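You operate a simulated robot arm through the tools that you are given. There is no shell and no other tool. Be economical: measure what you need, move in short steps, check, and stop when the job is done.

The job below is to be done with a simulated robot arm. You get a single attempt, and the scene is never put back.

TASK
Press BELT STOP, select HAND, open the gantry air, run one gantry cycle, then shut that air again.
Fine: one press of GANTRY CYCLE runs it; the three plates under the cups end whole on the standing belt; leave the other controls as they are.

Only the result counts: the job must be done as asked and must still hold three seconds after the hand-in. Knocking over, shifting, dropping, spilling or breaking anything else fails it.

THE ROBOT
A 7-joint arm with a two-finger parallel gripper, fixed in place. Base frame: the origin is at the foot of the arm, x ahead of it, y to its left, z up. Units: m, rad, N and s.
With the tool pointing down near the work surface it reaches from about 0.44 to 0.9 m from the base axis. Its first joint turns from -2.007 to 2.007 rad. Payload 3.91 kg.
The TCP is the grasp point between the finger pads, 0.03 m short of the fingertips. In the tool frame z runs along the fingers and y along their closing line. The gripper opens to 0.11 m. The fingers are 0.02 m wide and 0.01 m thick; the gripper's body (0.048 by 0.112 m) begins 0.055 m behind the TCP.
Orientation is told as [roll, pitch, yaw] about the base's x, y, z axes, in that order, counted from this pose: with the fingers straight down and closing along the base's y, the tool's x points along the base's -x, its y along +y and its z along -z.

THE INTERFACE
- The arm moves only by the tool step_arm. Its argument "series" is a list of rows, each a list of 7 numbers: the shift along the tool's x, y, z in cm, then the turn, a rotation vector about the tool's x, y, z in rad, then the gripper command, from -1 (fully open) to 1 (shut), values between in proportion. In form: [[dx, dy, dz, ax, ay, az, grip], ...]. A call has 1 to 12 rows; each row shifts and turns the commanded pose from where the row before left it, along the tool's axes as they then stand. Rows are played at 5 a second. More than 0.05 m and 0.15 rad between two rows, or a gripper value outside its range, and nothing of the call is played. A pose out of reach is approached as far as the arm can. The call stops where the force on the tool passes 40 N (or 10 N more than at its start, if that is more) or the arm is blocked; 0.2 s more then pass. Each finger travels about 0.153 m/s and halts on what it meets, pressing with about 30 N; the grip force reading is that of the motor and also rises with nothing between the fingers. The clock runs only during rows and for 0.2 s after the last one: add rows that do not move to give the fingers time. It gives the time, the measured TCP pose, the force on the tool (base axes), the opening and the grip force at its end, in the units of the frame above (readings bear some noise), with the torque about the TCP (base axes, N m) and any sound that the robot's microphone picked up.
- Cameras (640 x 400 px; columns grow to the right, rows downward): "scene" is fixed at [0.2103, 0.6391, 1.5403]; the picture's right is [-0.79, -0.61, 0.00], its down [-0.41, 0.53, -0.74] and it looks along [0.45, -0.59, -0.67] (base axes); focal length 295 px, centre (320, 200). "wrist" rides on the gripper at [0.072, 0.017, -0.103] in the tool frame; the picture's right is [-0.23, 0.97, 0.00], its down [-0.76, -0.18, -0.62] and it looks along [-0.61, -0.14, 0.78] (tool axes); focal length 222 px, centre (320, 200). There is no depth. A picture from a camera that has moved, and an enlarged one, comes with that camera's place and axes in the base frame and with its lens. The place of the scene camera against the robot may be out by one fixed shift of up to 0.018 m in any direction.
- camera(camera): a new picture of that camera. It takes no simulated time.
- raise_lower(by): slides the trunk up (or, below 0, down) by that many m; the arm rides with it, the base frame stays. It gives what a move gives, with no picture.
- inspect(camera, box): a new picture of the part [left, top, right, bottom] of that camera's present view, enlarged. It takes no simulated time.
- hand_in(): hands the job in; it is judged then, once.

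Work in short steps. Places have to be worked out from the pictures, the camera data and where the tool is seen: move nearer, look again, correct. Check each grasp and each placing, and mend what went wrong. You have 120 turns and 76 pictures in all, those below and enlarged ones among them. Open the gripper and draw the arm clear of the work before you hand the job in, unless the task says otherwise; then end with one line.

The tools are called after ">>>" as name(argument=value, ...) on one line, values as JSON. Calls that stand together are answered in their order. step_arm: Moves the arm, as the interface text tells. Its arguments: {"type":"object","properties":{"series":{"type":"array","items":{"type":"array","items":{"type":"number"}}}},"required":["series"]} The other tools are called the same way: raise_lower (by) slides the trunk up or down; camera (camera) takes a picture; inspect (camera, box) takes an enlarged picture of a part of a camera's view; hand_in () hands the job in.

At the start:

```text
time_s: 0.0
tool_pos: [0.4692, 0.106, 1.2954]
ee_rot: [0.0, 0.0, -0.001]
wrist_force: [-0.1, -0.8, 1.0]
moment: [-0.01, 0.01, 0.03]
width: 0.1099
grip_force: 0.0
trunk travel left (down, up): [-0.85, 0.14]
```

scene: 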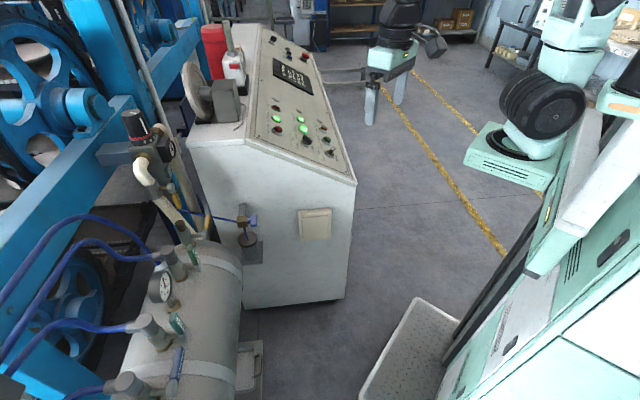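
wrist: 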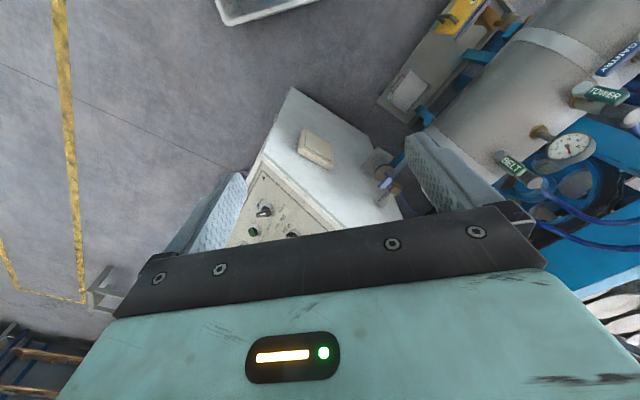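

The scene shows a sloping console with buttons and an air tank with labelled valves (TOWER, BELT, GANTRY). I enlarge both to read the labels.

>>> inspect(camera="scene", box=[230, 20, 370, 190])

>>> inspect(camera="scene", box=[60, 180, 280, 400])

>>> inspect(camera="wrist", box=[420, 0, 640, 220])

```text
2.35 times, centred on (300, 105) of scene
camera zoom: at [0.2103, 0.6391, 1.5403], right [-0.79, -0.61, 0.0], down [-0.41, 0.53, -0.74], along [0.45, -0.59, -0.67], focal length 694 px, centre (367, 424)
```

zoom: 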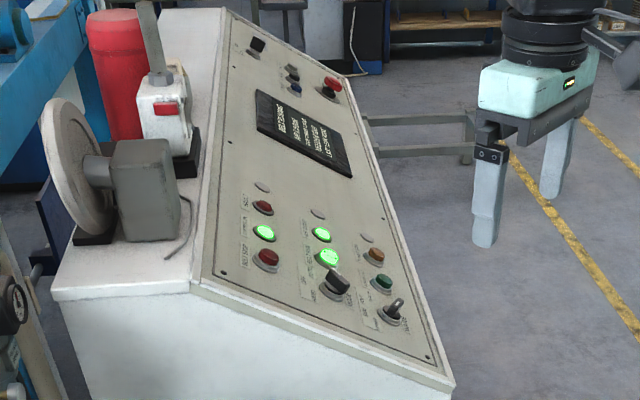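

```text
1.82 times, centred on (170, 290) of scene
camera zoom: at [0.2103, 0.6391, 1.5403], right [-0.79, -0.61, 0.0], down [-0.41, 0.53, -0.74], along [0.45, -0.59, -0.67], focal length 536 px, centre (593, 36)
```

zoom: 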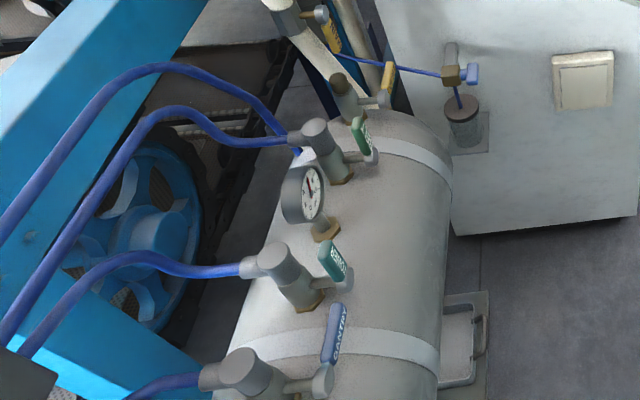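

```text
1.82 times, centred on (530, 110) of wrist
camera zoom: at [0.3967, 0.1236, 1.3985], right [0.23, 0.97, 0.0], down [0.76, -0.18, 0.62], along [0.61, -0.14, -0.78], focal length 404 px, centre (-62, 364)
```

zoom: 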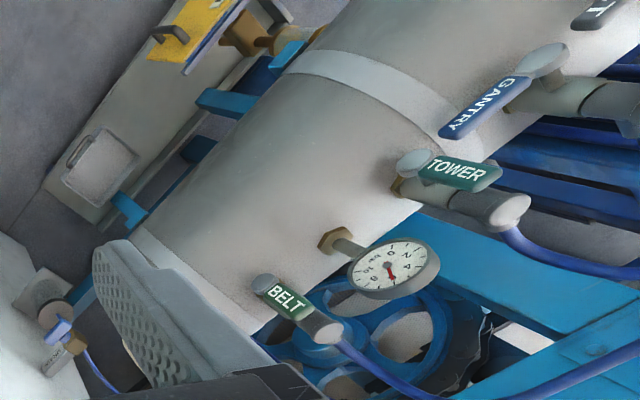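

The GANTRY valve is near (0.57, 0.63, 0.92), its handle apparently across its pipe. The panel's near end is around (0.72, -0.09, 0.98) and faces the robot. I move the tool to the right and turn it so the wrist camera faces the panel.

>>> step_arm(series=[[0, -4.5, 0, 0, 0, 0, -1], [0, -4.5, 0, 0, 0, 0, -1], [0, -4.5, 0, 0, 0, 0, -1], [0, -4.5, 0, 0, 0, 0, -1], [0, -4.5, 0, 0, 0, 0, -1], [0, -4.5, 0, 0, 0, 0, -1], [0, -4.5, 0, 0, 0, 0, -1], [0, -4.5, 0, 0, 0, 0, -1]])

>>> step_arm(series=[[0, 0, 0, 0, 0, -0.13, -1], [0, 0, 0, 0, 0, -0.13, -1], [0, 0, 0, 0, 0, -0.13, -1], [0, 0, 0, 0, 0, -0.13, -1], [0, 0, 0, 0, 0, -0.13, -1], [0, 0, 0, 0, 0, -0.13, -1], [0, 0, 0, 0, 0, 0, -1]])

>>> camera(camera="wrist")

```text
time_s: 1.8
tool_pos: [0.4668, -0.2551, 1.2942]
ee_rot: [-0.001, 0.0, 0.004]
wrist_force: [-0.2, 0.9, 0.7]
moment: [-0.04, -0.05, -0.03]
width: 0.1098
grip_force: 0.0
trunk travel left (down, up): [-0.85, 0.14]
```

```text
time_s: 3.4
tool_pos: [0.4694, -0.2519, 1.2951]
ee_rot: [-0.001, -0.001, 0.784]
wrist_force: [0.8, -0.4, 1.0]
moment: [0.03, 0.01, -0.03]
width: 0.1099
grip_force: 0.0
trunk travel left (down, up): [-0.85, 0.14]
```

```text
70 pictures are left
camera wrist: at [0.4059, -0.2922, 1.3981], right [-0.53, 0.85, 0.0], down [0.67, 0.41, 0.62], along [0.53, 0.33, -0.78], focal length 222 px, centre (320, 200)
```

wrist: 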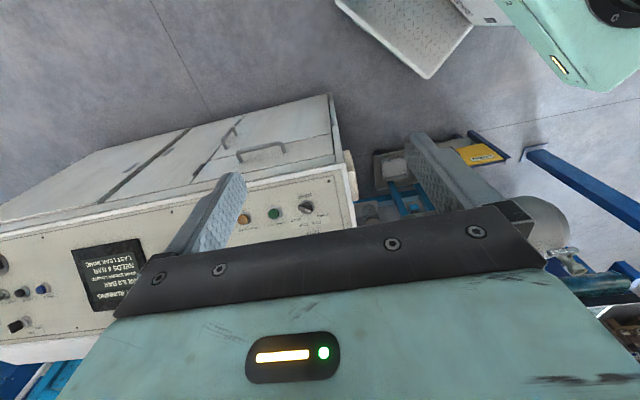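

The panel is face-on, but the hand hides its upper part. I tilt the tool so the fingers point forward toward the panel, which also raises the camera's aim, and back off slightly.

>>> step_arm(series=[[1, 0, -2, 0, -0.12, 0, -1], [1, 0, -2, 0, -0.12, 0, -1], [1, 0, -2, 0, -0.12, 0, -1], [1, 0, -2, 0, -0.12, 0, -1], [0, 0, 0, 0, 0, 0, -1]])

>>> camera(camera="wrist")

```text
time_s: 4.6
tool_pos: [0.4391, -0.294, 1.3625]
ee_rot: [0.012, -0.478, 0.776]
wrist_force: [-0.4, 0.5, -0.2]
moment: [-0.04, 0.01, -0.01]
width: 0.11
grip_force: 0.1
trunk travel left (down, up): [-0.85, 0.14]
```

```text
69 pictures are left
camera wrist: at [0.3476, -0.361, 1.4201], right [-0.54, 0.83, 0.11], down [0.41, 0.14, 0.9], along [0.73, 0.54, -0.42], focal length 222 px, centre (320, 200)
```

wrist: 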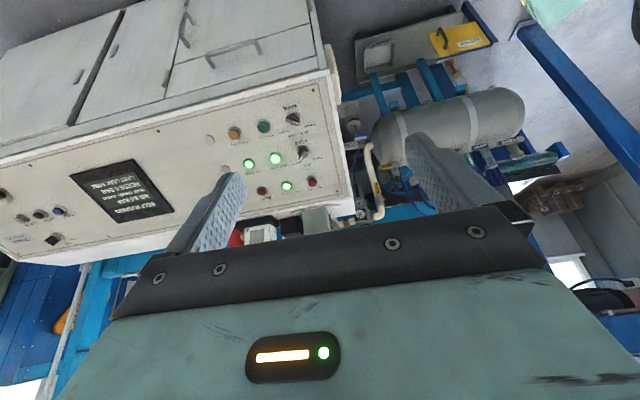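

The near controls are all in view; I enlarge them to read the labels.

>>> inspect(camera="wrist", box=[200, 90, 350, 210])

>>> inspect(camera="wrist", box=[0, 150, 180, 260])

>>> inspect(camera="wrist", box=[340, 20, 580, 220])

```text
3.33 times, centred on (275, 150) of wrist
camera zoom: at [0.3476, -0.361, 1.4201], right [-0.54, 0.83, 0.11], down [0.41, 0.14, 0.9], along [0.73, 0.54, -0.42], focal length 740 px, centre (470, 367)
```

zoom: 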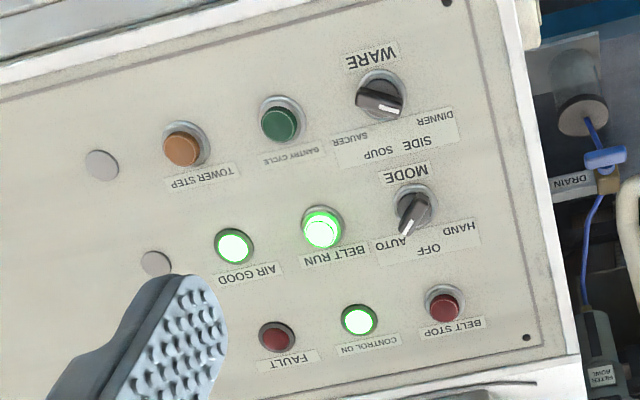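

```text
3.56 times, centred on (90, 205) of wrist
camera zoom: at [0.3476, -0.361, 1.4201], right [-0.54, 0.83, 0.11], down [0.41, 0.14, 0.9], along [0.73, 0.54, -0.42], focal length 790 px, centre (1138, 182)
```

zoom: 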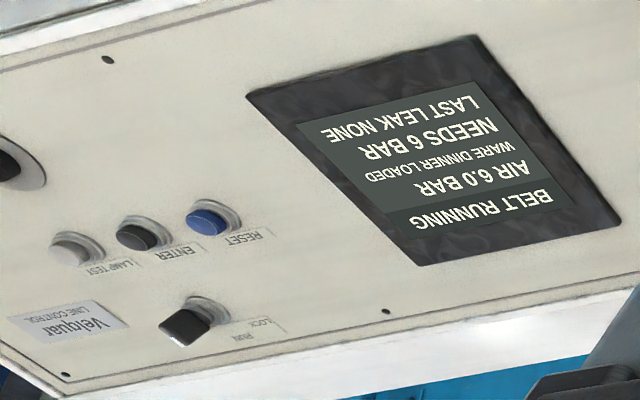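

```text
2.00 times, centred on (460, 120) of wrist
camera zoom: at [0.3476, -0.361, 1.4201], right [-0.54, 0.83, 0.11], down [0.41, 0.14, 0.9], along [0.73, 0.54, -0.42], focal length 444 px, centre (40, 360)
```

zoom: 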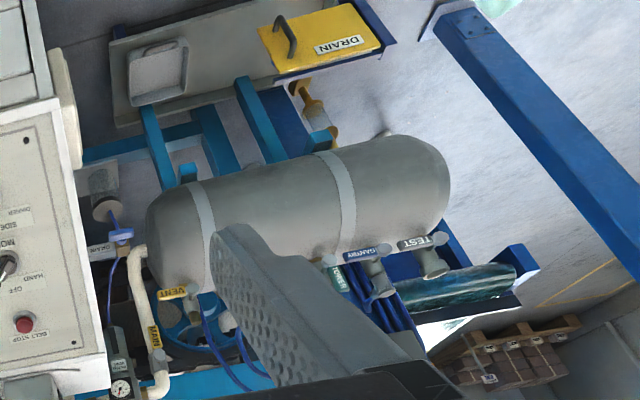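

I can read everything: BELT STOP (top row, left), MODE knob now at AUTO with HAND two clicks the other way, GANTRY CYCLE green. I move sideways for a second view from a different place, to triangulate.

>>> step_arm(series=[[0, -4, 2, 0, 0, 0, 1], [0, -4, 2, 0, 0, 0, 1], [0, -4, 2, 0, 0, 0, 1], [0, -4, 2, 0, 0, 0, 1], [0, 0, 0, 0, 0, 0, 1]])

>>> camera(camera="wrist")

```text
time_s: 5.8
tool_pos: [0.5708, -0.3758, 1.2944]
ee_rot: [0.0, -0.481, 0.781]
wrist_force: [0.3, 0.4, -0.4]
moment: [-0.01, 0.02, 0.0]
width: 0.0
grip_force: 29.7
trunk travel left (down, up): [-0.85, 0.14]
```

```text
65 pictures are left
camera wrist: at [0.4789, -0.4433, 1.3517], right [-0.54, 0.83, 0.1], down [0.4, 0.15, 0.9], along [0.74, 0.53, -0.41], focal length 222 px, centre (320, 200)
```

wrist: 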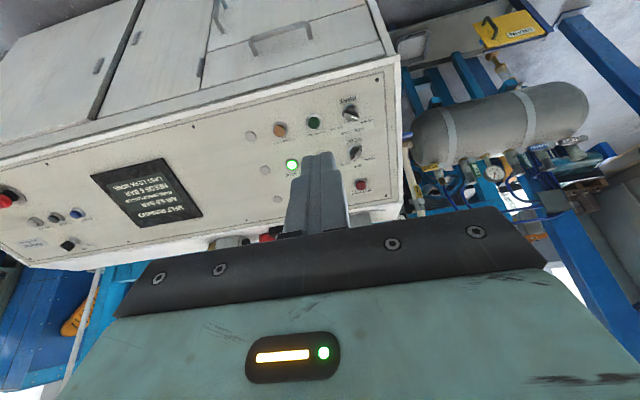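

Triangulating the two views agrees to 1–4 mm: BELT STOP ≈ (0.902, 0.021, 1.040), MODE ≈ (0.836, -0.044, 0.983), WARE ≈ (0.755, -0.119, 0.944). The panel normal is about (-0.27, -0.31, 0.91), which nearly matches the present tool axis. I move with closed fingers toward a hover over BELT STOP.

>>> step_arm(series=[[-3.4, 0.45, 2.5, 0, 0, 0, 1], [-3.4, 0.45, 2.5, 0, 0, 0, 1], [-3.4, 0.45, 2.5, 0, 0, 0, 1], [-3.4, 0.45, 2.5, 0, 0, 0, 1], [-3.4, 0.45, 2.5, 0, 0, 0, 1], [-3.4, 0.45, 2.5, 0, 0, 0, 1], [-3.4, 0.45, 2.5, 0, 0, 0, 1], [-3.4, 0.45, 2.5, 0, 0, 0, 1], [-3.4, 0.45, 2.5, 0, 0, 0, 1], [-3.4, 0.45, 2.5, 0, 0, 0, 1], [0, 0, 0, 0, 0, 0, 1], [0, 0, 0, 0, 0, 0, 1]])

>>> camera(camera="wrist")

```text
time_s: 8.4
tool_pos: [0.8342, -0.0531, 1.2307]
ee_rot: [-0.001, -0.479, 0.78]
wrist_force: [0.9, -0.8, -0.8]
moment: [-0.02, -0.01, 0.01]
width: 0.0
grip_force: 29.8
trunk travel left (down, up): [-0.85, 0.14]
```

```text
64 pictures are left
camera wrist: at [0.7431, -0.1203, 1.2886], right [-0.54, 0.83, 0.1], down [0.4, 0.15, 0.9], along [0.74, 0.53, -0.41], focal length 222 px, centre (320, 200)
```

wrist: 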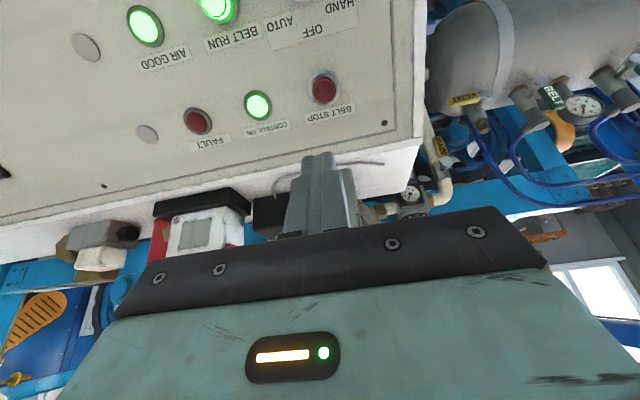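

BELT STOP lies almost straight along the tool axis, about 18 cm ahead of the tip. I advance 14 cm and check the alignment.

>>> step_arm(series=[[0, 0.2, 3.5, 0, 0, 0, 1], [0, 0.2, 3.5, 0, 0, 0, 1], [0.1, 0.1, 3.5, 0, 0, 0, 1], [0.1, 0, 3.5, 0, 0, 0, 1], [0, 0, 0, 0, 0, 0, 1], [0, 0, 0, 0, 0, 0, 1]])

>>> camera(camera="wrist")

```text
time_s: 9.8
tool_pos: [0.8759, -0.0068, 1.1076]
ee_rot: [-0.001, -0.481, 0.782]
wrist_force: [0.0, 0.2, 0.1]
moment: [0.0, -0.01, 0.01]
width: 0.0
grip_force: 30.4
trunk travel left (down, up): [-0.85, 0.14]
```

```text
63 pictures are left
camera wrist: at [0.785, -0.0722, 1.1657], right [-0.54, 0.83, 0.1], down [0.4, 0.15, 0.9], along [0.74, 0.53, -0.41], focal length 222 px, centre (320, 200)
```

wrist: 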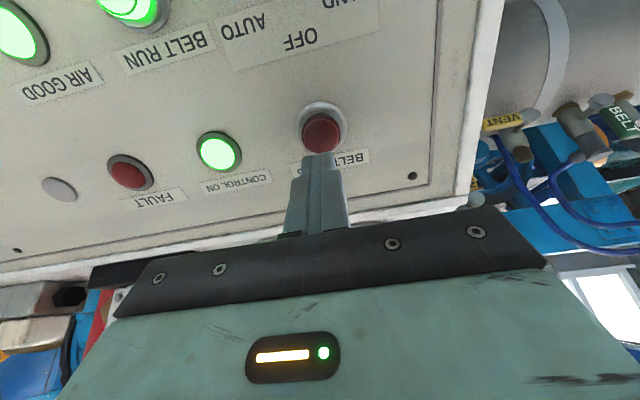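

The button sits on the tool axis about 4.5–5 cm ahead of the tips. I press in slowly.

>>> step_arm(series=[[0, 0, 2, 0, 0, 0, 1], [0, 0, 1.5, 0, 0, 0, 1], [0, 0, 0.5, 0, 0, 0, 1], [0, 0, 0.4, 0, 0, 0, 1], [0, 0, 0.3, 0, 0, 0, 1], [0, 0, 0, 0, 0, 0, 1]])

>>> camera(camera="wrist")

```text
time_s: 10.7
tool_pos: [0.8887, 0.0072, 1.0765]
ee_rot: [-0.003, -0.483, 0.781]
wrist_force: [-22.8, -9.1, 22.4]
moment: [0.14, 0.23, 0.21]
width: 0.0
grip_force: 30.6
trunk travel left (down, up): [-0.85, 0.14]
heard: click
stopped in row 4: the force on the tool passed its limit at 44 N (the readings are from after the stop); the commanded pose is now the measured one
```

```text
62 pictures are left
camera wrist: at [0.7964, -0.0597, 1.134], right [-0.54, 0.83, 0.1], down [0.4, 0.15, 0.91], along [0.74, 0.53, -0.41], focal length 222 px, centre (320, 200)
```

wrist: 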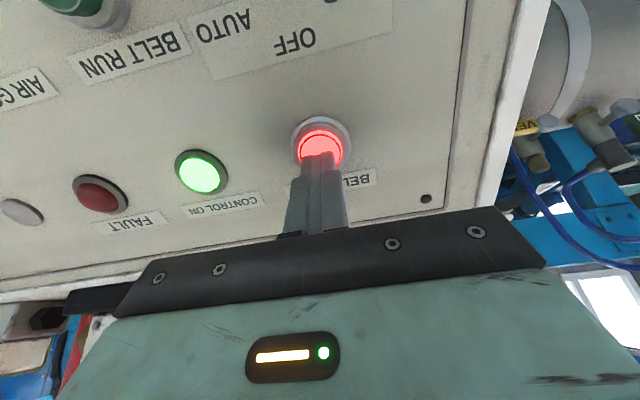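

BELT STOP clicked and lit, and BELT RUN went dark. I back off and move down the panel to above MODE, opening the fingers partway.

>>> step_arm(series=[[0, 0, -4, 0, 0, 0, 1], [0, 0, -4, 0, 0, 0, 1], [3, 0, -3, 0, 0, 0, 1], [3, 0, -1, 0, 0, 0, 0], [3, 0, 0, 0, 0, 0, -0.2], [1.8, 0, 0, 0, 0, 0, -0.2], [0, 0, 0, 0, 0, 0, -0.2], [0, 0, 0, 0, 0, 0, -0.2]])

>>> camera(camera="wrist")

```text
time_s: 12.5
tool_pos: [0.781, -0.0997, 1.1308]
ee_rot: [-0.001, -0.482, 0.781]
wrist_force: [-0.5, -0.2, 0.1]
moment: [0.03, 0.04, 0.03]
width: 0.066
grip_force: 0.1
trunk travel left (down, up): [-0.85, 0.14]
```

```text
61 pictures are left
camera wrist: at [0.6891, -0.1658, 1.1877], right [-0.54, 0.83, 0.1], down [0.4, 0.15, 0.91], along [0.74, 0.53, -0.41], focal length 222 px, centre (320, 200)
```

wrist: 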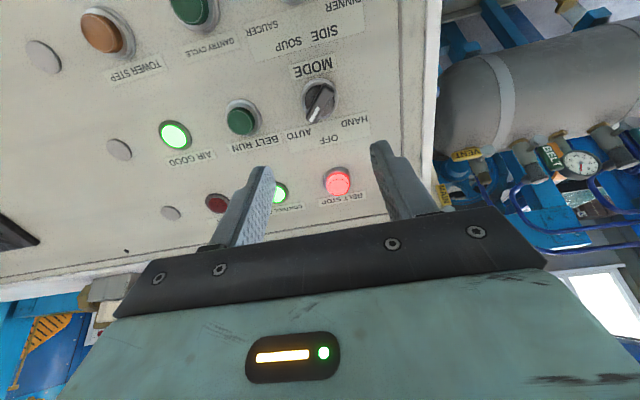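

>>> inspect(camera="wrist", box=[260, 50, 400, 150])

```text
4.00 times, centred on (330, 100) of wrist
camera zoom: at [0.6891, -0.1658, 1.1877], right [-0.54, 0.83, 0.1], down [0.4, 0.15, 0.91], along [0.74, 0.53, -0.41], focal length 888 px, centre (280, 600)
```

zoom: 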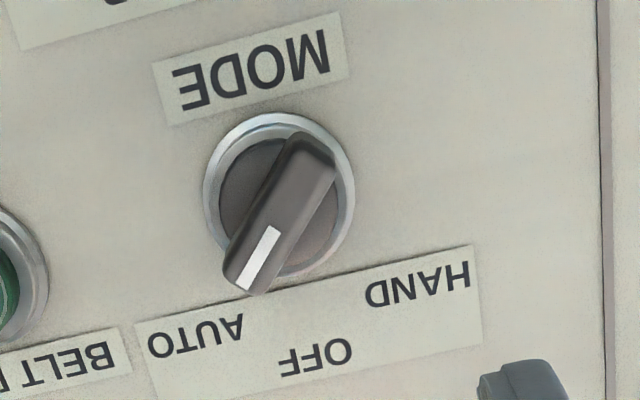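

The knob blade points to AUTO, about 41° from the tool's x axis. I turn the tool +0.71 rad so the fingers straddle the blade, advance 9 cm and look.

>>> step_arm(series=[[0, 0, 0, 0, 0, 0.142, -0.2], [0, 0, 0, 0, 0, 0.142, -0.2], [0, 0, 0, 0, 0, 0.142, -0.2], [0, 0, 0, 0, 0, 0.142, -0.2], [0, 0, 0, 0, 0, 0.142, -0.2], [0, 0, 3, 0, 0, 0, -0.2], [0, 0, 3, 0, 0, 0, -0.2], [0, 0, 3, 0, 0, 0, -0.2], [0, 0, 0, 0, 0, 0, -0.2], [0, 0, 0, 0, 0, 0, -0.2]])

>>> camera(camera="wrist")

```text
time_s: 14.7
tool_pos: [0.8134, -0.0675, 1.0497]
ee_rot: [0.329, -0.362, 0.009]
wrist_force: [0.0, 0.0, -0.5]
moment: [0.01, 0.02, -0.03]
width: 0.0663
grip_force: 0.1
trunk travel left (down, up): [-0.85, 0.14]
```

```text
59 pictures are left
camera wrist: at [0.7082, -0.0861, 1.1205], right [0.09, 0.92, 0.37], down [0.53, -0.36, 0.77], along [0.84, 0.13, -0.52], focal length 222 px, centre (320, 200)
```

wrist: 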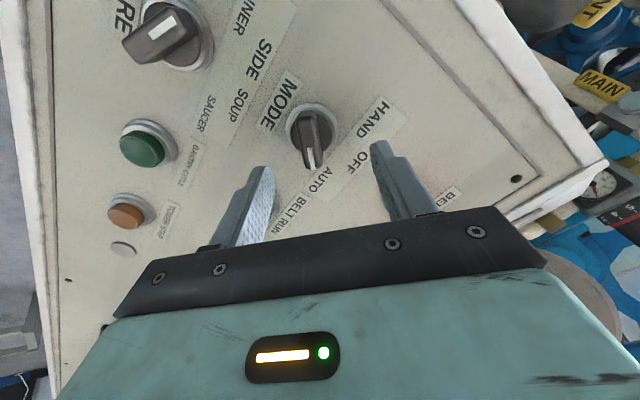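

The blade is parallel to the pads but some 5–7 mm to the left of the middle. I shift by -0.5 cm, advance 3.5 cm, and look again.

>>> step_arm(series=[[0, -0.5, 1.5, 0, 0, 0, -0.2], [0, 0, 2, 0, 0, 0, -0.2], [0, 0, 0, 0, 0, 0, -0.2]])

>>> inspect(camera="wrist", box=[210, 70, 430, 230])

```text
time_s: 15.5
tool_pos: [0.8251, -0.0611, 1.0175]
ee_rot: [0.328, -0.361, 0.011]
wrist_force: [0.2, 0.0, -0.1]
moment: [0.02, 0.0, 0.03]
width: 0.066
grip_force: 0.1
trunk travel left (down, up): [-0.85, 0.14]
```

```text
2.50 times, centred on (320, 150) of wrist
camera zoom: at [0.721, -0.0794, 1.0881], right [0.09, 0.92, 0.37], down [0.53, -0.36, 0.77], along [0.84, 0.13, -0.52], focal length 555 px, centre (320, 325)
```

zoom: 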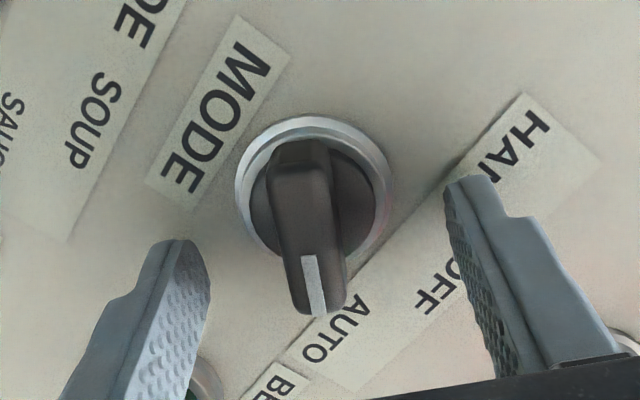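

The knob is now centred between the pads, with the tips just about level with its top. I advance 1.8 cm and close gently.

>>> step_arm(series=[[0, -0.2, 1.0, 0, 0, 0, -0.2], [0, 0, 0.8, 0, 0, 0, -0.2], [0, 0, 0, 0, 0, 0, 0.3], [0, 0, 0, 0, 0, 0, 1], [0, 0, 0, 0, 0, 0, 1]])

>>> inspect(camera="wrist", box=[210, 70, 430, 230])

```text
time_s: 16.0
tool_pos: [0.8272, -0.0615, 1.0116]
ee_rot: [0.329, -0.362, 0.011]
wrist_force: [-22.6, -8.5, 25.9]
moment: [1.23, -0.08, 0.92]
width: 0.0671
grip_force: 0.8
trunk travel left (down, up): [-0.85, 0.14]
stopped in row 2: the force on the tool passed its limit at 52 N (the readings are from after the stop); the commanded pose is now the measured one
```

```text
2.50 times, centred on (320, 150) of wrist
camera zoom: at [0.7236, -0.0797, 1.0813], right [0.09, 0.92, 0.37], down [0.53, -0.36, 0.77], along [0.84, 0.13, -0.52], focal length 555 px, centre (320, 325)
```

zoom: 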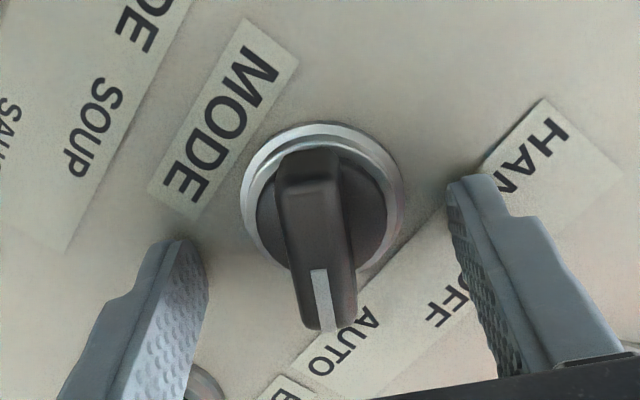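

The right fingertip met the panel face, so the tips are already at panel depth with the blade between them. I back off 4 mm and close.

>>> step_arm(series=[[0, 0, -0.4, 0, 0, 0, -0.2], [0, 0, 0, 0, 0, 0, 0.3], [0, 0, 0, 0, 0, 0, 0.7], [0, 0, 0, 0, 0, 0, 0.7]])

>>> inspect(camera="wrist", box=[210, 70, 430, 230])

```text
time_s: 17.0
tool_pos: [0.8297, -0.0587, 1.012]
ee_rot: [0.329, -0.362, 0.013]
wrist_force: [0.6, 17.1, 3.5]
moment: [0.77, -0.97, -0.3]
width: 0.0322
grip_force: 45.3
trunk travel left (down, up): [-0.85, 0.14]
```

```text
2.50 times, centred on (320, 150) of wrist
camera zoom: at [0.7253, -0.0774, 1.0825], right [0.09, 0.92, 0.37], down [0.53, -0.36, 0.77], along [0.84, 0.13, -0.52], focal length 555 px, centre (320, 325)
```

zoom: 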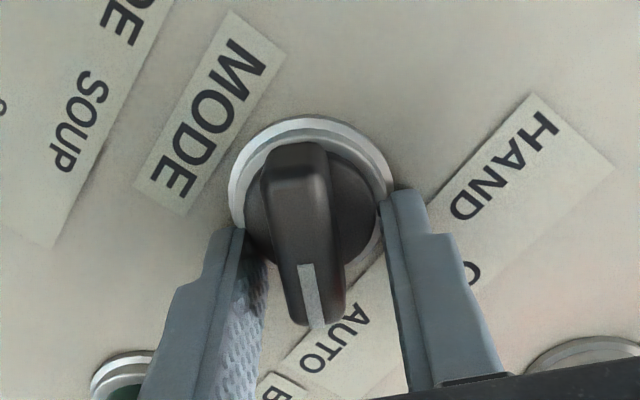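

The pads have closed at 32 mm on the round collar rather than on the blade, so I'm too deep. I open, back off 1 cm and close on the blade.

>>> step_arm(series=[[0, 0, 0, 0, 0, 0, 0], [0, 0, 0, 0, 0, 0, 0], [0, 0, -0.5, 0, 0, 0, 0], [0, 0, -0.5, 0, 0, 0, 0], [0, 0, 0, 0, 0, 0, 0.8], [0, 0, 0, 0, 0, 0, 0.8], [0, 0, 0, 0, 0, 0, 0.8]])

>>> inspect(camera="wrist", box=[210, 70, 430, 230])

```text
time_s: 18.6
tool_pos: [0.8259, -0.0647, 1.0211]
ee_rot: [0.329, -0.362, 0.011]
wrist_force: [-3.4, 5.1, 17.5]
moment: [0.44, 0.17, 0.07]
width: 0.0161
grip_force: 5.5
trunk travel left (down, up): [-0.85, 0.14]
```

```text
2.50 times, centred on (320, 150) of wrist
camera zoom: at [0.721, -0.0826, 1.0926], right [0.09, 0.92, 0.37], down [0.53, -0.36, 0.77], along [0.85, 0.13, -0.52], focal length 555 px, centre (320, 325)
```

zoom: 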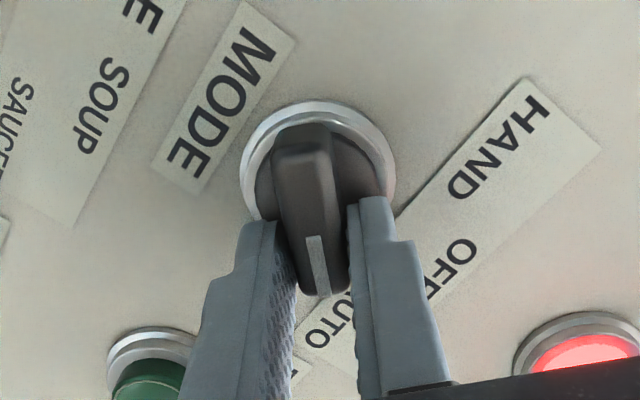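

The pads hold the blade's pointer half; the knob axis lies about 1.2 cm further along tool +x. I open slightly, shift and re-check.

>>> step_arm(series=[[0, 0, 0, 0, 0, 0, 0.4], [0, 0, 0, 0, 0, 0, 0.4], [1.2, 0, 0, 0, 0, 0, 0.4], [0, 0, 0, 0, 0, 0, 0.4]])

>>> inspect(camera="wrist", box=[210, 70, 430, 230])

```text
time_s: 19.6
tool_pos: [0.8147, -0.0651, 1.0173]
ee_rot: [0.328, -0.36, 0.011]
wrist_force: [0.1, -3.3, 16.6]
moment: [0.28, -0.19, 0.0]
width: 0.0334
grip_force: 0.3
trunk travel left (down, up): [-0.85, 0.14]
```

```text
2.50 times, centred on (320, 150) of wrist
camera zoom: at [0.71, -0.0831, 1.0878], right [0.09, 0.92, 0.37], down [0.53, -0.36, 0.77], along [0.84, 0.13, -0.52], focal length 555 px, centre (320, 325)
```

zoom: 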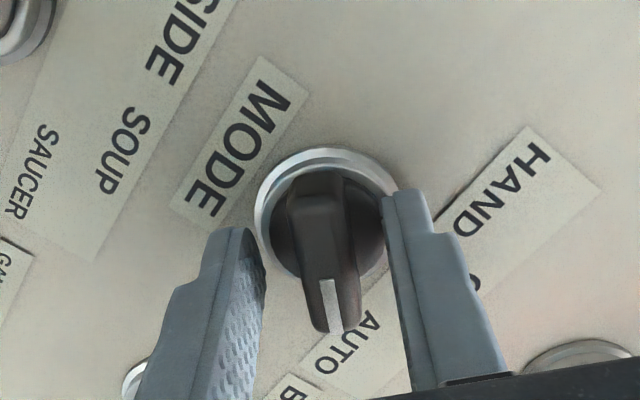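

The knob axis is now between the pads; a slight push remains on the bezel. I back off 3 mm and close on the blade.

>>> step_arm(series=[[0.3, 0, -0.3, 0, 0, 0, 0.4], [0, 0, 0, 0, 0, 0, 0.8], [0, 0, 0, 0, 0, 0, 0.9], [0, 0, 0, 0, 0, 0, 0.9]])

>>> inspect(camera="wrist", box=[210, 70, 430, 230])

```text
time_s: 20.6
tool_pos: [0.8089, -0.0636, 1.0165]
ee_rot: [0.327, -0.356, 0.013]
wrist_force: [-10.1, 12.8, -5.9]
moment: [1.08, -0.32, 0.35]
width: 0.0142
grip_force: 44.9
trunk travel left (down, up): [-0.85, 0.14]
```

```text
2.50 times, centred on (320, 150) of wrist
camera zoom: at [0.7044, -0.0825, 1.0872], right [0.09, 0.92, 0.37], down [0.53, -0.36, 0.76], along [0.84, 0.13, -0.53], focal length 555 px, centre (320, 325)
```

zoom: 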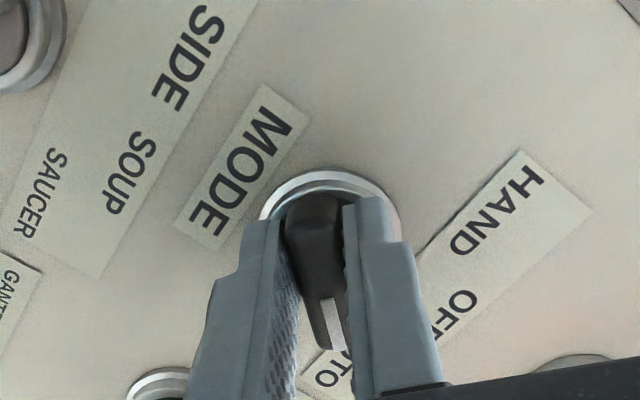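

The pads grip the blade at its middle (14 mm). I turn counter-clockwise by 0.5 rad and check.

>>> step_arm(series=[[0, 0, 0, 0, 0, -0.12, 0.9], [0, 0, 0, 0, 0, -0.12, 0.9], [0, 0, 0, 0, 0, -0.12, 0.9], [0, 0, 0, 0, 0, -0.12, 0.9], [0, 0, 0, 0, 0, 0, 0.9]])

>>> inspect(camera="wrist", box=[210, 70, 430, 230])

```text
time_s: 21.8
tool_pos: [0.8097, -0.0674, 1.015]
ee_rot: [0.119, -0.465, 0.524]
wrist_force: [-12.5, 3.1, -26.0]
moment: [0.7, 0.29, 0.5]
width: 0.0141
grip_force: 45.1
trunk travel left (down, up): [-0.85, 0.14]
```

```text
2.50 times, centred on (320, 150) of wrist
camera zoom: at [0.7105, -0.1188, 1.0762], right [-0.35, 0.91, 0.2], down [0.48, -0.01, 0.88], along [0.8, 0.41, -0.44], focal length 555 px, centre (320, 325)
```

zoom: 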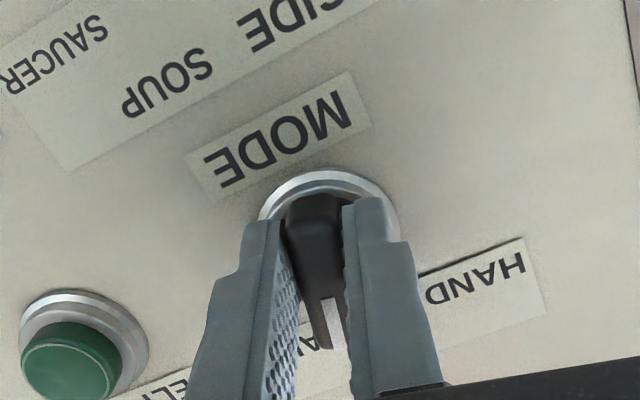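

The knob is turning with the hand. I continue, easing 2 mm toward the panel to relieve the pull.

>>> step_arm(series=[[0, 0, 0.2, 0, 0, -0.12, 0.9], [0, 0, 0, 0, 0, -0.12, 0.9], [0, 0, 0, 0, 0, -0.12, 0.9], [0, 0, 0, 0, 0, -0.12, 0.9], [0, 0, 0, 0, 0, 0, 0.9]])

>>> inspect(camera="wrist", box=[210, 70, 430, 230])

```text
time_s: 23.0
tool_pos: [0.8122, -0.0693, 1.0159]
ee_rot: [-0.132, -0.462, 1.062]
wrist_force: [-9.8, -19.5, -10.4]
moment: [-1.4, 0.49, -0.39]
width: 0.0139
grip_force: 44.7
trunk travel left (down, up): [-0.85, 0.14]
```

```text
2.50 times, centred on (320, 150) of wrist
camera zoom: at [0.732, -0.1503, 1.0724], right [-0.72, 0.7, -0.01], down [0.27, 0.3, 0.91], along [0.64, 0.65, -0.41], focal length 555 px, centre (320, 325)
```

zoom: 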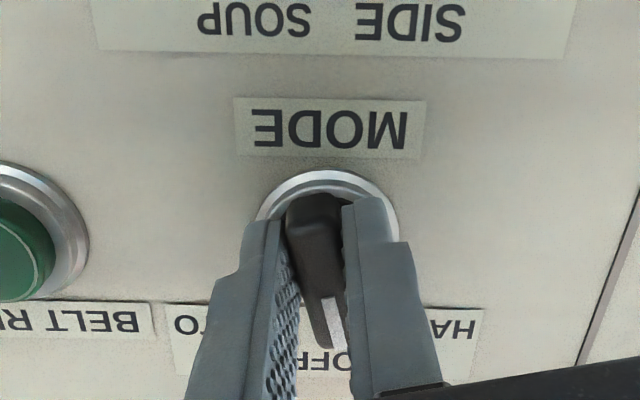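

The pointer is near OFF. I keep turning toward HAND.

>>> step_arm(series=[[0, 0, 0, 0, 0, -0.12, 0.9], [0, 0, 0, 0, 0, -0.12, 0.9], [0, 0, 0, 0, 0, -0.12, 0.9], [0, 0, 0, 0, 0, -0.12, 0.9], [0, 0, 0, 0, 0, -0.1, 0.9], [0, 0, 0, 0, 0, 0, 0.9]])

>>> inspect(camera="wrist", box=[210, 70, 430, 230])

```text
time_s: 24.3
tool_pos: [0.8165, -0.0715, 1.0164]
ee_rot: [-0.377, -0.315, 1.662]
wrist_force: [7.4, -4.6, -7.1]
moment: [0.01, -0.53, -1.24]
width: 0.0144
grip_force: 44.9
trunk travel left (down, up): [-0.85, 0.14]
stopped in row 6: the force on the tool passed its limit at 40 N (the readings are from after the stop); the commanded pose is now the measured one
```

```text
2.50 times, centred on (320, 150) of wrist
camera zoom: at [0.7709, -0.1715, 1.0794], right [-0.93, 0.24, -0.27], down [-0.11, 0.52, 0.85], along [0.35, 0.82, -0.45], focal length 555 px, centre (320, 325)
```

zoom: 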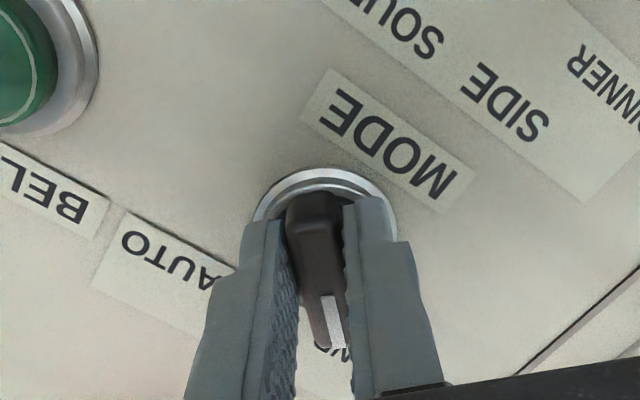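

The knob has turned about 90° and met its stop, with the pointer over HAND. I release, back off and look.

>>> step_arm(series=[[0, 0, 0, 0, 0, 0, 0.4], [0, 0, 0, 0, 0, 0, 0.2], [0, 0, -2, 0, 0, 0, 0.2], [0, 0, -4, 0, 0, 0, 0.2], [0, 0, -4, 0, 0, 0, 0.2], [0, 0, 0, 0, 0, 0, 0.2]])

>>> camera(camera="wrist")

```text
time_s: 25.7
tool_pos: [0.7802, -0.1013, 1.1044]
ee_rot: [-0.378, -0.315, 1.665]
wrist_force: [-0.3, -0.3, -0.5]
moment: [-0.02, 0.01, -0.03]
width: 0.0438
grip_force: 0.0
trunk travel left (down, up): [-0.85, 0.14]
```

```text
49 pictures are left
camera wrist: at [0.7362, -0.2026, 1.1675], right [-0.93, 0.24, -0.27], down [-0.11, 0.52, 0.85], along [0.34, 0.82, -0.45], focal length 222 px, centre (320, 200)
```

wrist: 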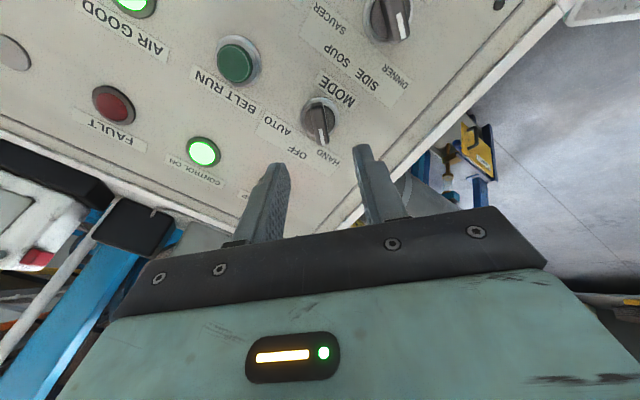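

MODE now points at HAND and the other controls are unchanged. Next the valve: I retract, undo the twist and tilt, and head for the tank.

>>> step_arm(series=[[0, 0, -3, 0, 0, 0.126, 0], [0, 0, -3, 0, 0, 0.126, 0], [0, 0, -3, 0, 0, 0.126, 0], [0, 0, -3, 0, 0, 0.126, 0], [0, 0, -3, 0, 0, 0.126, 0], [0, 0, -3, 0, 0, 0.126, 0], [0, 0, -3, 0, 0, 0.126, 0], [3, 0, 0, 0, 0.12, 0, 0], [3, 0, 0, 0, 0.12, 0, 0], [3, 0, 0, 0, 0.12, 0, 0], [3, 0, 0, 0, 0.12, 0, 0], [0, 0, 0, 0, 0, 0, 0]])

>>> step_arm(series=[[0, 3, 0, 0, 0, 0.13, 0], [0, 4, 0, 0, 0, 0.13, 0], [0, 4, 0, 0, 0, 0.13, 0], [0, 4, 0, 0, 0, 0.13, 0], [0, 4, 0, 0, 0, 0.13, 0], [0, 4, 0, 0, 0, 0.13, 0], [0, 4, 0, 0, 0, 0, 0], [0, 4, 0, 0, 0, 0, 0], [0, 4, 0, 0, 0, 0, 0], [0, 0, 0, 0, 0, 0, 0]])

>>> camera(camera="wrist")

```text
time_s: 28.3
tool_pos: [0.623, -0.2436, 1.2561]
ee_rot: [0.015, -0.002, 0.726]
wrist_force: [-0.8, -0.1, -0.3]
moment: [0.01, 0.02, 0.0]
width: 0.0551
grip_force: 0.2
trunk travel left (down, up): [-0.85, 0.14]
```

```text
time_s: 30.5
tool_pos: [0.5481, 0.085, 1.2599]
ee_rot: [0.016, 0.006, -0.054]
wrist_force: [0.6, -0.6, -0.2]
moment: [-0.02, -0.02, -0.01]
width: 0.0548
grip_force: 0.0
trunk travel left (down, up): [-0.85, 0.14]
```

```text
48 pictures are left
camera wrist: at [0.477, 0.1042, 1.3643], right [0.28, 0.96, 0.01], down [0.76, -0.23, 0.61], along [0.59, -0.16, -0.79], focal length 222 px, centre (320, 200)
```

wrist: 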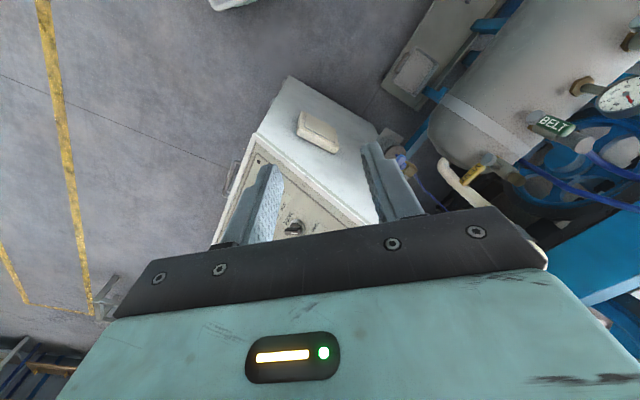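

Now I move back and left so the wrist camera looks at the tank's valves.

>>> step_arm(series=[[2.5, 4, 0, 0, 0, 0, 0], [2.5, 4, 0, 0, 0, 0, 0], [2.5, 4, 0, 0, 0, 0, 0], [2.5, 4, 0, 0, 0, 0, 0], [2.5, 4, 0, 0, 0, 0, 0], [2.5, 4, 0, 0, 0, 0, 0], [0, 4, 0, 0, 0, 0, 0], [0, 4, 0, 0, 0, 0, 0], [0, 0, 0, 0, 0, 0, 0]])

>>> camera(camera="wrist")

```text
time_s: 32.5
tool_pos: [0.4143, 0.4109, 1.2691]
ee_rot: [0.016, 0.007, -0.053]
wrist_force: [-0.7, -0.1, -0.2]
moment: [-0.05, -0.01, -0.02]
width: 0.055
grip_force: 0.0
trunk travel left (down, up): [-0.85, 0.14]
```

```text
47 pictures are left
camera wrist: at [0.3431, 0.4296, 1.3729], right [0.28, 0.96, 0.01], down [0.76, -0.23, 0.61], along [0.59, -0.16, -0.79], focal length 222 px, centre (320, 200)
```

wrist: 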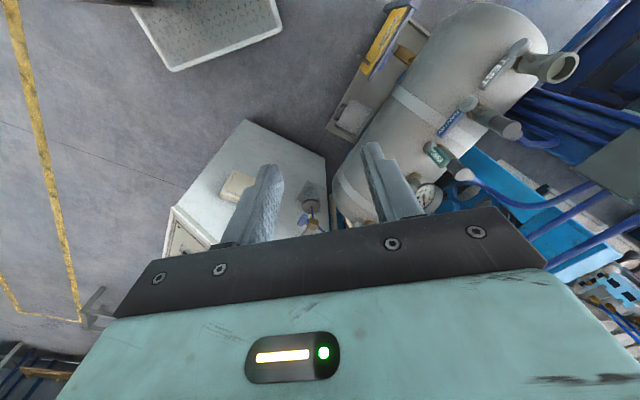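

>>> inspect(camera="wrist", box=[380, 20, 600, 200])

>>> inspect(camera="scene", box=[100, 290, 260, 400])

```text
2.22 times, centred on (490, 110) of wrist
camera zoom: at [0.3431, 0.4296, 1.3729], right [0.28, 0.96, 0.01], down [0.76, -0.23, 0.61], along [0.59, -0.16, -0.79], focal length 494 px, centre (-58, 400)
```

zoom: 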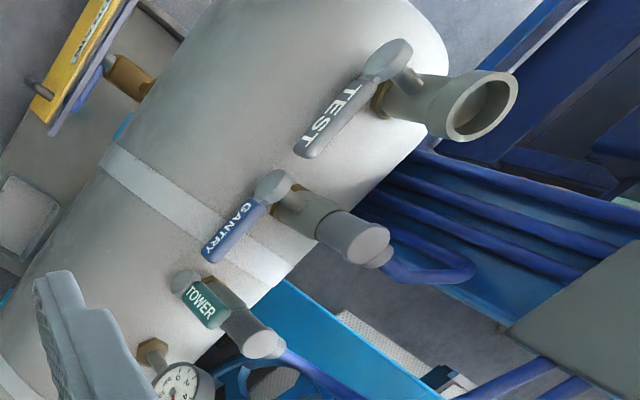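

```text
3.64 times, centred on (180, 345) of scene
camera zoom: at [0.2103, 0.6391, 1.5403], right [-0.79, -0.61, 0.0], down [-0.41, 0.53, -0.74], along [0.45, -0.59, -0.67], focal length 1072 px, centre (829, -327)
```

zoom: 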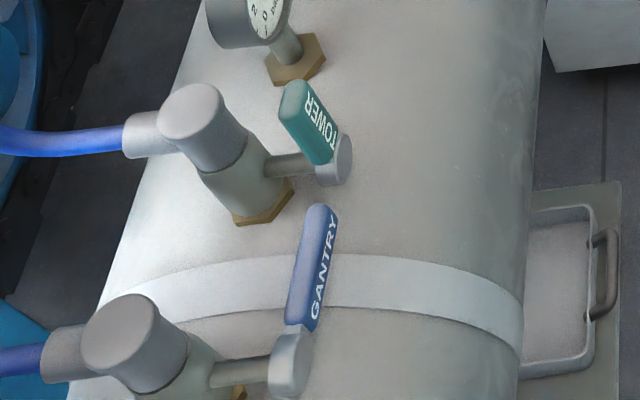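

Reading the geometry: the GANTRY lever lies horizontally along the tank, from a hub near (0.53, 0.67, 0.93) to a tip near (0.57, 0.62, 0.94). The TOWER lever stands up, parallel to its valve body, so that is the open position. I turn the hand to yaw ≈ -0.88 so the pads can pinch the lever's sides, and hover above it.

>>> step_arm(series=[[0, 0, 0, 0, 0, 0.137, 0], [0, 0, 0, 0, 0, 0.137, 0], [0, 0, 0, 0, 0, 0.137, 0], [0, 0, 0, 0, 0, 0.137, 0], [0, 0, 0, 0, 0, 0.137, 0], [0, 0, 0, 0, 0, 0.137, 0], [0, 0, 0, 0, 0, 0, 0]])

>>> step_arm(series=[[1.4, 4.2, 0, 0, 0, 0, 0], [1.4, 4.2, 0, 0, 0, 0, 0], [1.4, 4.2, 0, 0, 0, 0, 0], [1.4, 4.2, 2, 0, 0, 0, 0], [1.4, 4.2, 3, 0, 0, 0, 0], [1.4, 4.2, 3, 0, 0, 0, 0], [0, 0, 0, 0, 0, 0, 0]])

>>> camera(camera="wrist")

```text
time_s: 34.1
tool_pos: [0.4126, 0.4117, 1.2677]
ee_rot: [0.005, 0.017, -0.879]
wrist_force: [0.6, 0.0, 0.4]
moment: [-0.02, 0.01, 0.0]
width: 0.055
grip_force: 0.1
trunk travel left (down, up): [-0.85, 0.14]
```

```text
refused: row 5 steps farther than a row can; nothing moved
```

```text
44 pictures are left
camera wrist: at [0.38, 0.4766, 1.3719], right [0.89, 0.45, 0.0], down [0.35, -0.71, 0.61], along [0.27, -0.54, -0.79], focal length 222 px, centre (320, 200)
```

wrist: 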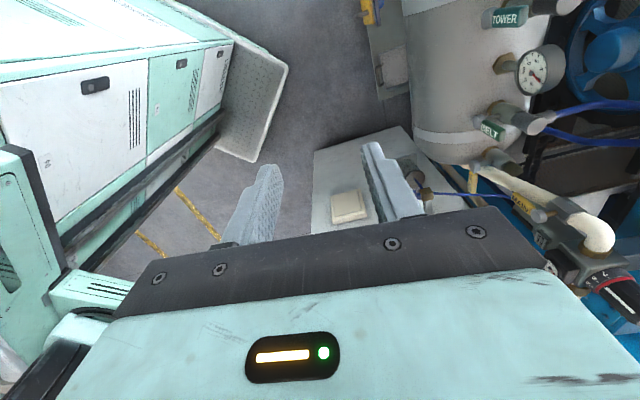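

The yaw lines up with the tank axis. I repeat the refused translation with shorter rows.

>>> step_arm(series=[[1.2, 3.6, 0, 0, 0, 0, 0], [1.2, 3.6, 0, 0, 0, 0, 0], [1.2, 3.6, 0, 0, 0, 0, 0], [1.2, 3.6, 1, 0, 0, 0, 0], [1.2, 3.6, 2, 0, 0, 0, 0], [1.2, 3.6, 2, 0, 0, 0, 0], [1.2, 3.6, 2, 0, 0, 0, 0], [0, 0, 0, 0, 0, 0, 0]])

>>> camera(camera="wrist")

```text
time_s: 35.9
tool_pos: [0.4996, 0.5387, 1.1881]
ee_rot: [0.005, 0.018, -0.876]
wrist_force: [1.4, -0.8, -0.1]
moment: [0.0, 0.01, 0.01]
width: 0.0552
grip_force: 0.1
out of reach, approached as far as the arm can: row 4, 5, 6, 7
trunk travel left (down, up): [-0.85, 0.14]
```

```text
43 pictures are left
camera wrist: at [0.4666, 0.6031, 1.2926], right [0.89, 0.45, 0.0], down [0.36, -0.71, 0.61], along [0.27, -0.54, -0.79], focal length 222 px, centre (320, 200)
```

wrist: 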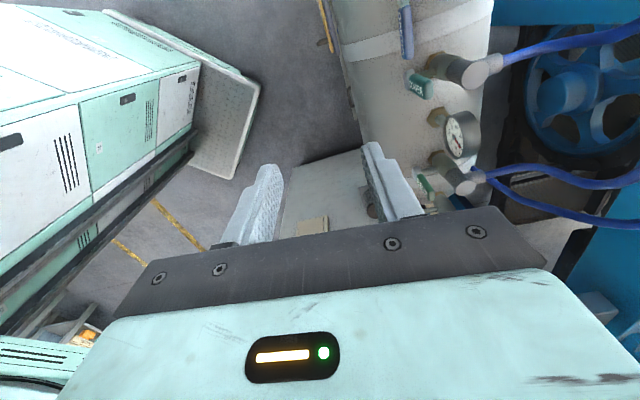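

Rows 4–7 were out of reach at this height. Moving lower should extend the reach, so I step down 6 cm and read the position.

>>> step_arm(series=[[0, 0, 3, 0, 0, 0, 0], [0, 0, 3, 0, 0, 0, 0], [0, 0, 0, 0, 0, 0, 0]])

```text
time_s: 36.7
tool_pos: [0.5005, 0.5404, 1.128]
ee_rot: [0.004, 0.018, -0.873]
wrist_force: [0.3, -0.5, -0.2]
moment: [0.0, -0.02, -0.02]
width: 0.0548
grip_force: 0.1
trunk travel left (down, up): [-0.85, 0.14]
```

>>> step_arm(series=[[1.2, 3, 0, 0, 0, 0, 0], [1.2, 3, 0, 0, 0, 0, 0], [1.2, 3, 0, 0, 0, 0, 0], [0, 0, 0, 0, 0, 0, 0]])

>>> camera(camera="wrist")

```text
time_s: 37.7
tool_pos: [0.5028, 0.5457, 1.1272]
ee_rot: [0.005, 0.016, -0.876]
wrist_force: [-0.2, 1.0, 0.5]
moment: [0.02, -0.01, 0.02]
width: 0.0548
grip_force: 0.0
out of reach, approached as far as the arm can: row 1, 2, 3
trunk travel left (down, up): [-0.85, 0.14]
```

```text
42 pictures are left
camera wrist: at [0.4709, 0.6111, 1.232], right [0.89, 0.45, 0.0], down [0.36, -0.71, 0.61], along [0.27, -0.54, -0.79], focal length 222 px, centre (320, 200)
```

wrist: 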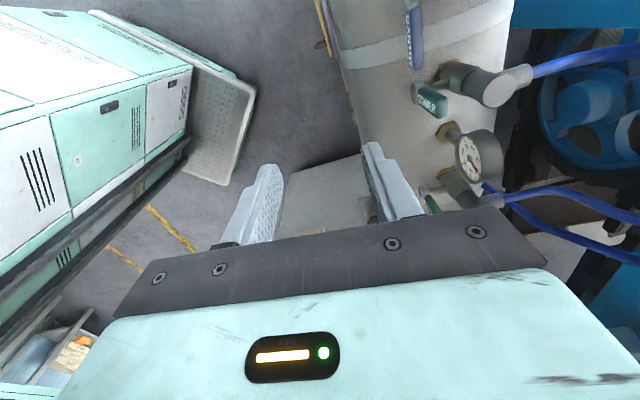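

The stall may be a wrist-joint limit (yaw far from the arm's azimuth) rather than radius. I test by turning back 0.4 rad and then advancing.

>>> step_arm(series=[[0, 0, -1, 0, 0, -0.14, 0], [0, 0, -1, 0, 0, -0.14, 0], [0, 0, 0, 0, 0, -0.14, 0], [0, 3, 0, 0, 0, 0, 0], [0, 3, 0, 0, 0, 0, 0], [0, 0, 0, 0, 0, 0, 0]])

```text
time_s: 39.1
tool_pos: [0.5027, 0.5446, 1.1478]
ee_rot: [0.013, 0.012, -0.455]
wrist_force: [0.0, 0.1, 0.4]
moment: [0.02, 0.02, -0.01]
width: 0.055
grip_force: 0.0
out of reach, approached as far as the arm can: row 4, 5
trunk travel left (down, up): [-0.85, 0.14]
```

Still stalled, so the limit is radius at this trunk height. I lower the trunk 0.1 m (the hand is clear of everything below) and try again.

>>> raise_lower(by=-0.1)

>>> step_arm(series=[[0, 0, -4, 0, 0, 0, 0], [0, 0, -4, 0, 0, 0, 0], [0, 2, 0, 0, 0, 0, 0], [0, 2, 0, 0, 0, 0, 0], [0, 2, 0, 0, 0, 0, 0], [0, 2, 0, 0, 0, 0, 0], [0, 0, 0, 0, 0, 0, 0]])

```text
time_s: 40.5
tool_pos: [0.5022, 0.5448, 1.0483]
ee_rot: [0.012, 0.012, -0.456]
wrist_force: [0.4, 0.5, -1.1]
moment: [-0.01, 0.04, -0.02]
width: 0.0549
grip_force: 0.0
trunk travel left (down, up): [-0.75, 0.24]
```

```text
time_s: 42.1
tool_pos: [0.5, 0.5337, 1.1201]
ee_rot: [0.013, 0.011, -0.455]
wrist_force: [0.5, 0.3, 0.5]
moment: [-0.02, 0.0, -0.05]
width: 0.055
grip_force: 0.1
out of reach, approached as far as the arm can: row 1, 2, 3, 4, 5, 6
trunk travel left (down, up): [-0.75, 0.24]
```

Raising the hand relative to the trunk shrinks the reach, so the opposite should help: raise the trunk and work with the hand lower.

>>> raise_lower(by=0.2)

>>> step_arm(series=[[0, 0, 4, 0, 0, 0, 0], [0, 0, 4, 0, 0, 0, 0], [0, 0, 4, 0, 0, 0, 0], [0, 0, 4, 0, 0, 0, 0], [0, 0, 3, 0, 0, 0, 0], [0, 2, 0, 0, 0, 0, 0], [0, 2, 0, 0, 0, 0, 0], [0, 2, 0, 0, 0, 0, 0], [0, 0, 0, 0, 0, 0, 0]])

```text
time_s: 44.2
tool_pos: [0.5014, 0.5322, 1.3197]
ee_rot: [0.014, 0.013, -0.458]
wrist_force: [0.3, 0.3, -0.3]
moment: [0.01, -0.03, 0.0]
width: 0.0549
grip_force: 0.0
trunk travel left (down, up): [-0.95, 0.04]
```

```text
time_s: 46.2
tool_pos: [0.5038, 0.5457, 1.1294]
ee_rot: [0.012, 0.015, -0.456]
wrist_force: [0.0, -0.1, 0.5]
moment: [0.03, 0.01, 0.02]
width: 0.055
grip_force: 0.0
out of reach, approached as far as the arm can: row 1, 2, 4, 6, 7, 8
trunk travel left (down, up): [-0.95, 0.04]
```

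The stall radius is the same as before, so something else may be limiting. I test a move along base +x to tell radius from azimuth.

>>> step_arm(series=[[-2, 1, 0, 0, 0, 0, 0], [-2, 1, 0, 0, 0, 0, 0], [-2, 1, 0, 0, 0, 0, 0], [0, 0, 0, 0, 0, 0, 0]])

```text
time_s: 47.2
tool_pos: [0.5582, 0.5212, 1.1333]
ee_rot: [0.011, 0.014, -0.454]
wrist_force: [-0.1, 0.2, 0.4]
moment: [0.01, -0.01, 0.01]
width: 0.0546
grip_force: 0.1
out of reach, approached as far as the arm can: row 1, 2, 3
trunk travel left (down, up): [-0.95, 0.04]
```

>>> camera(camera="scene")

```text
41 pictures are left
```

scene: 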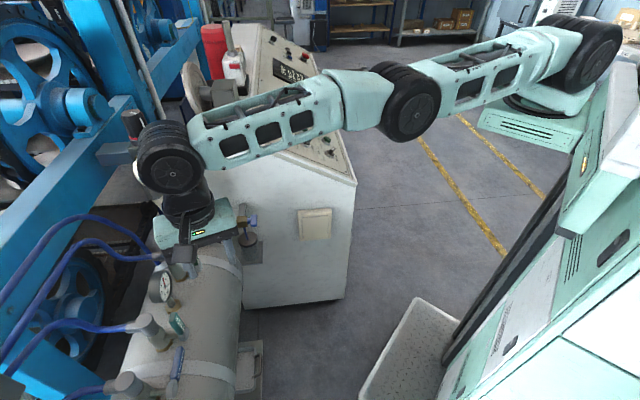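

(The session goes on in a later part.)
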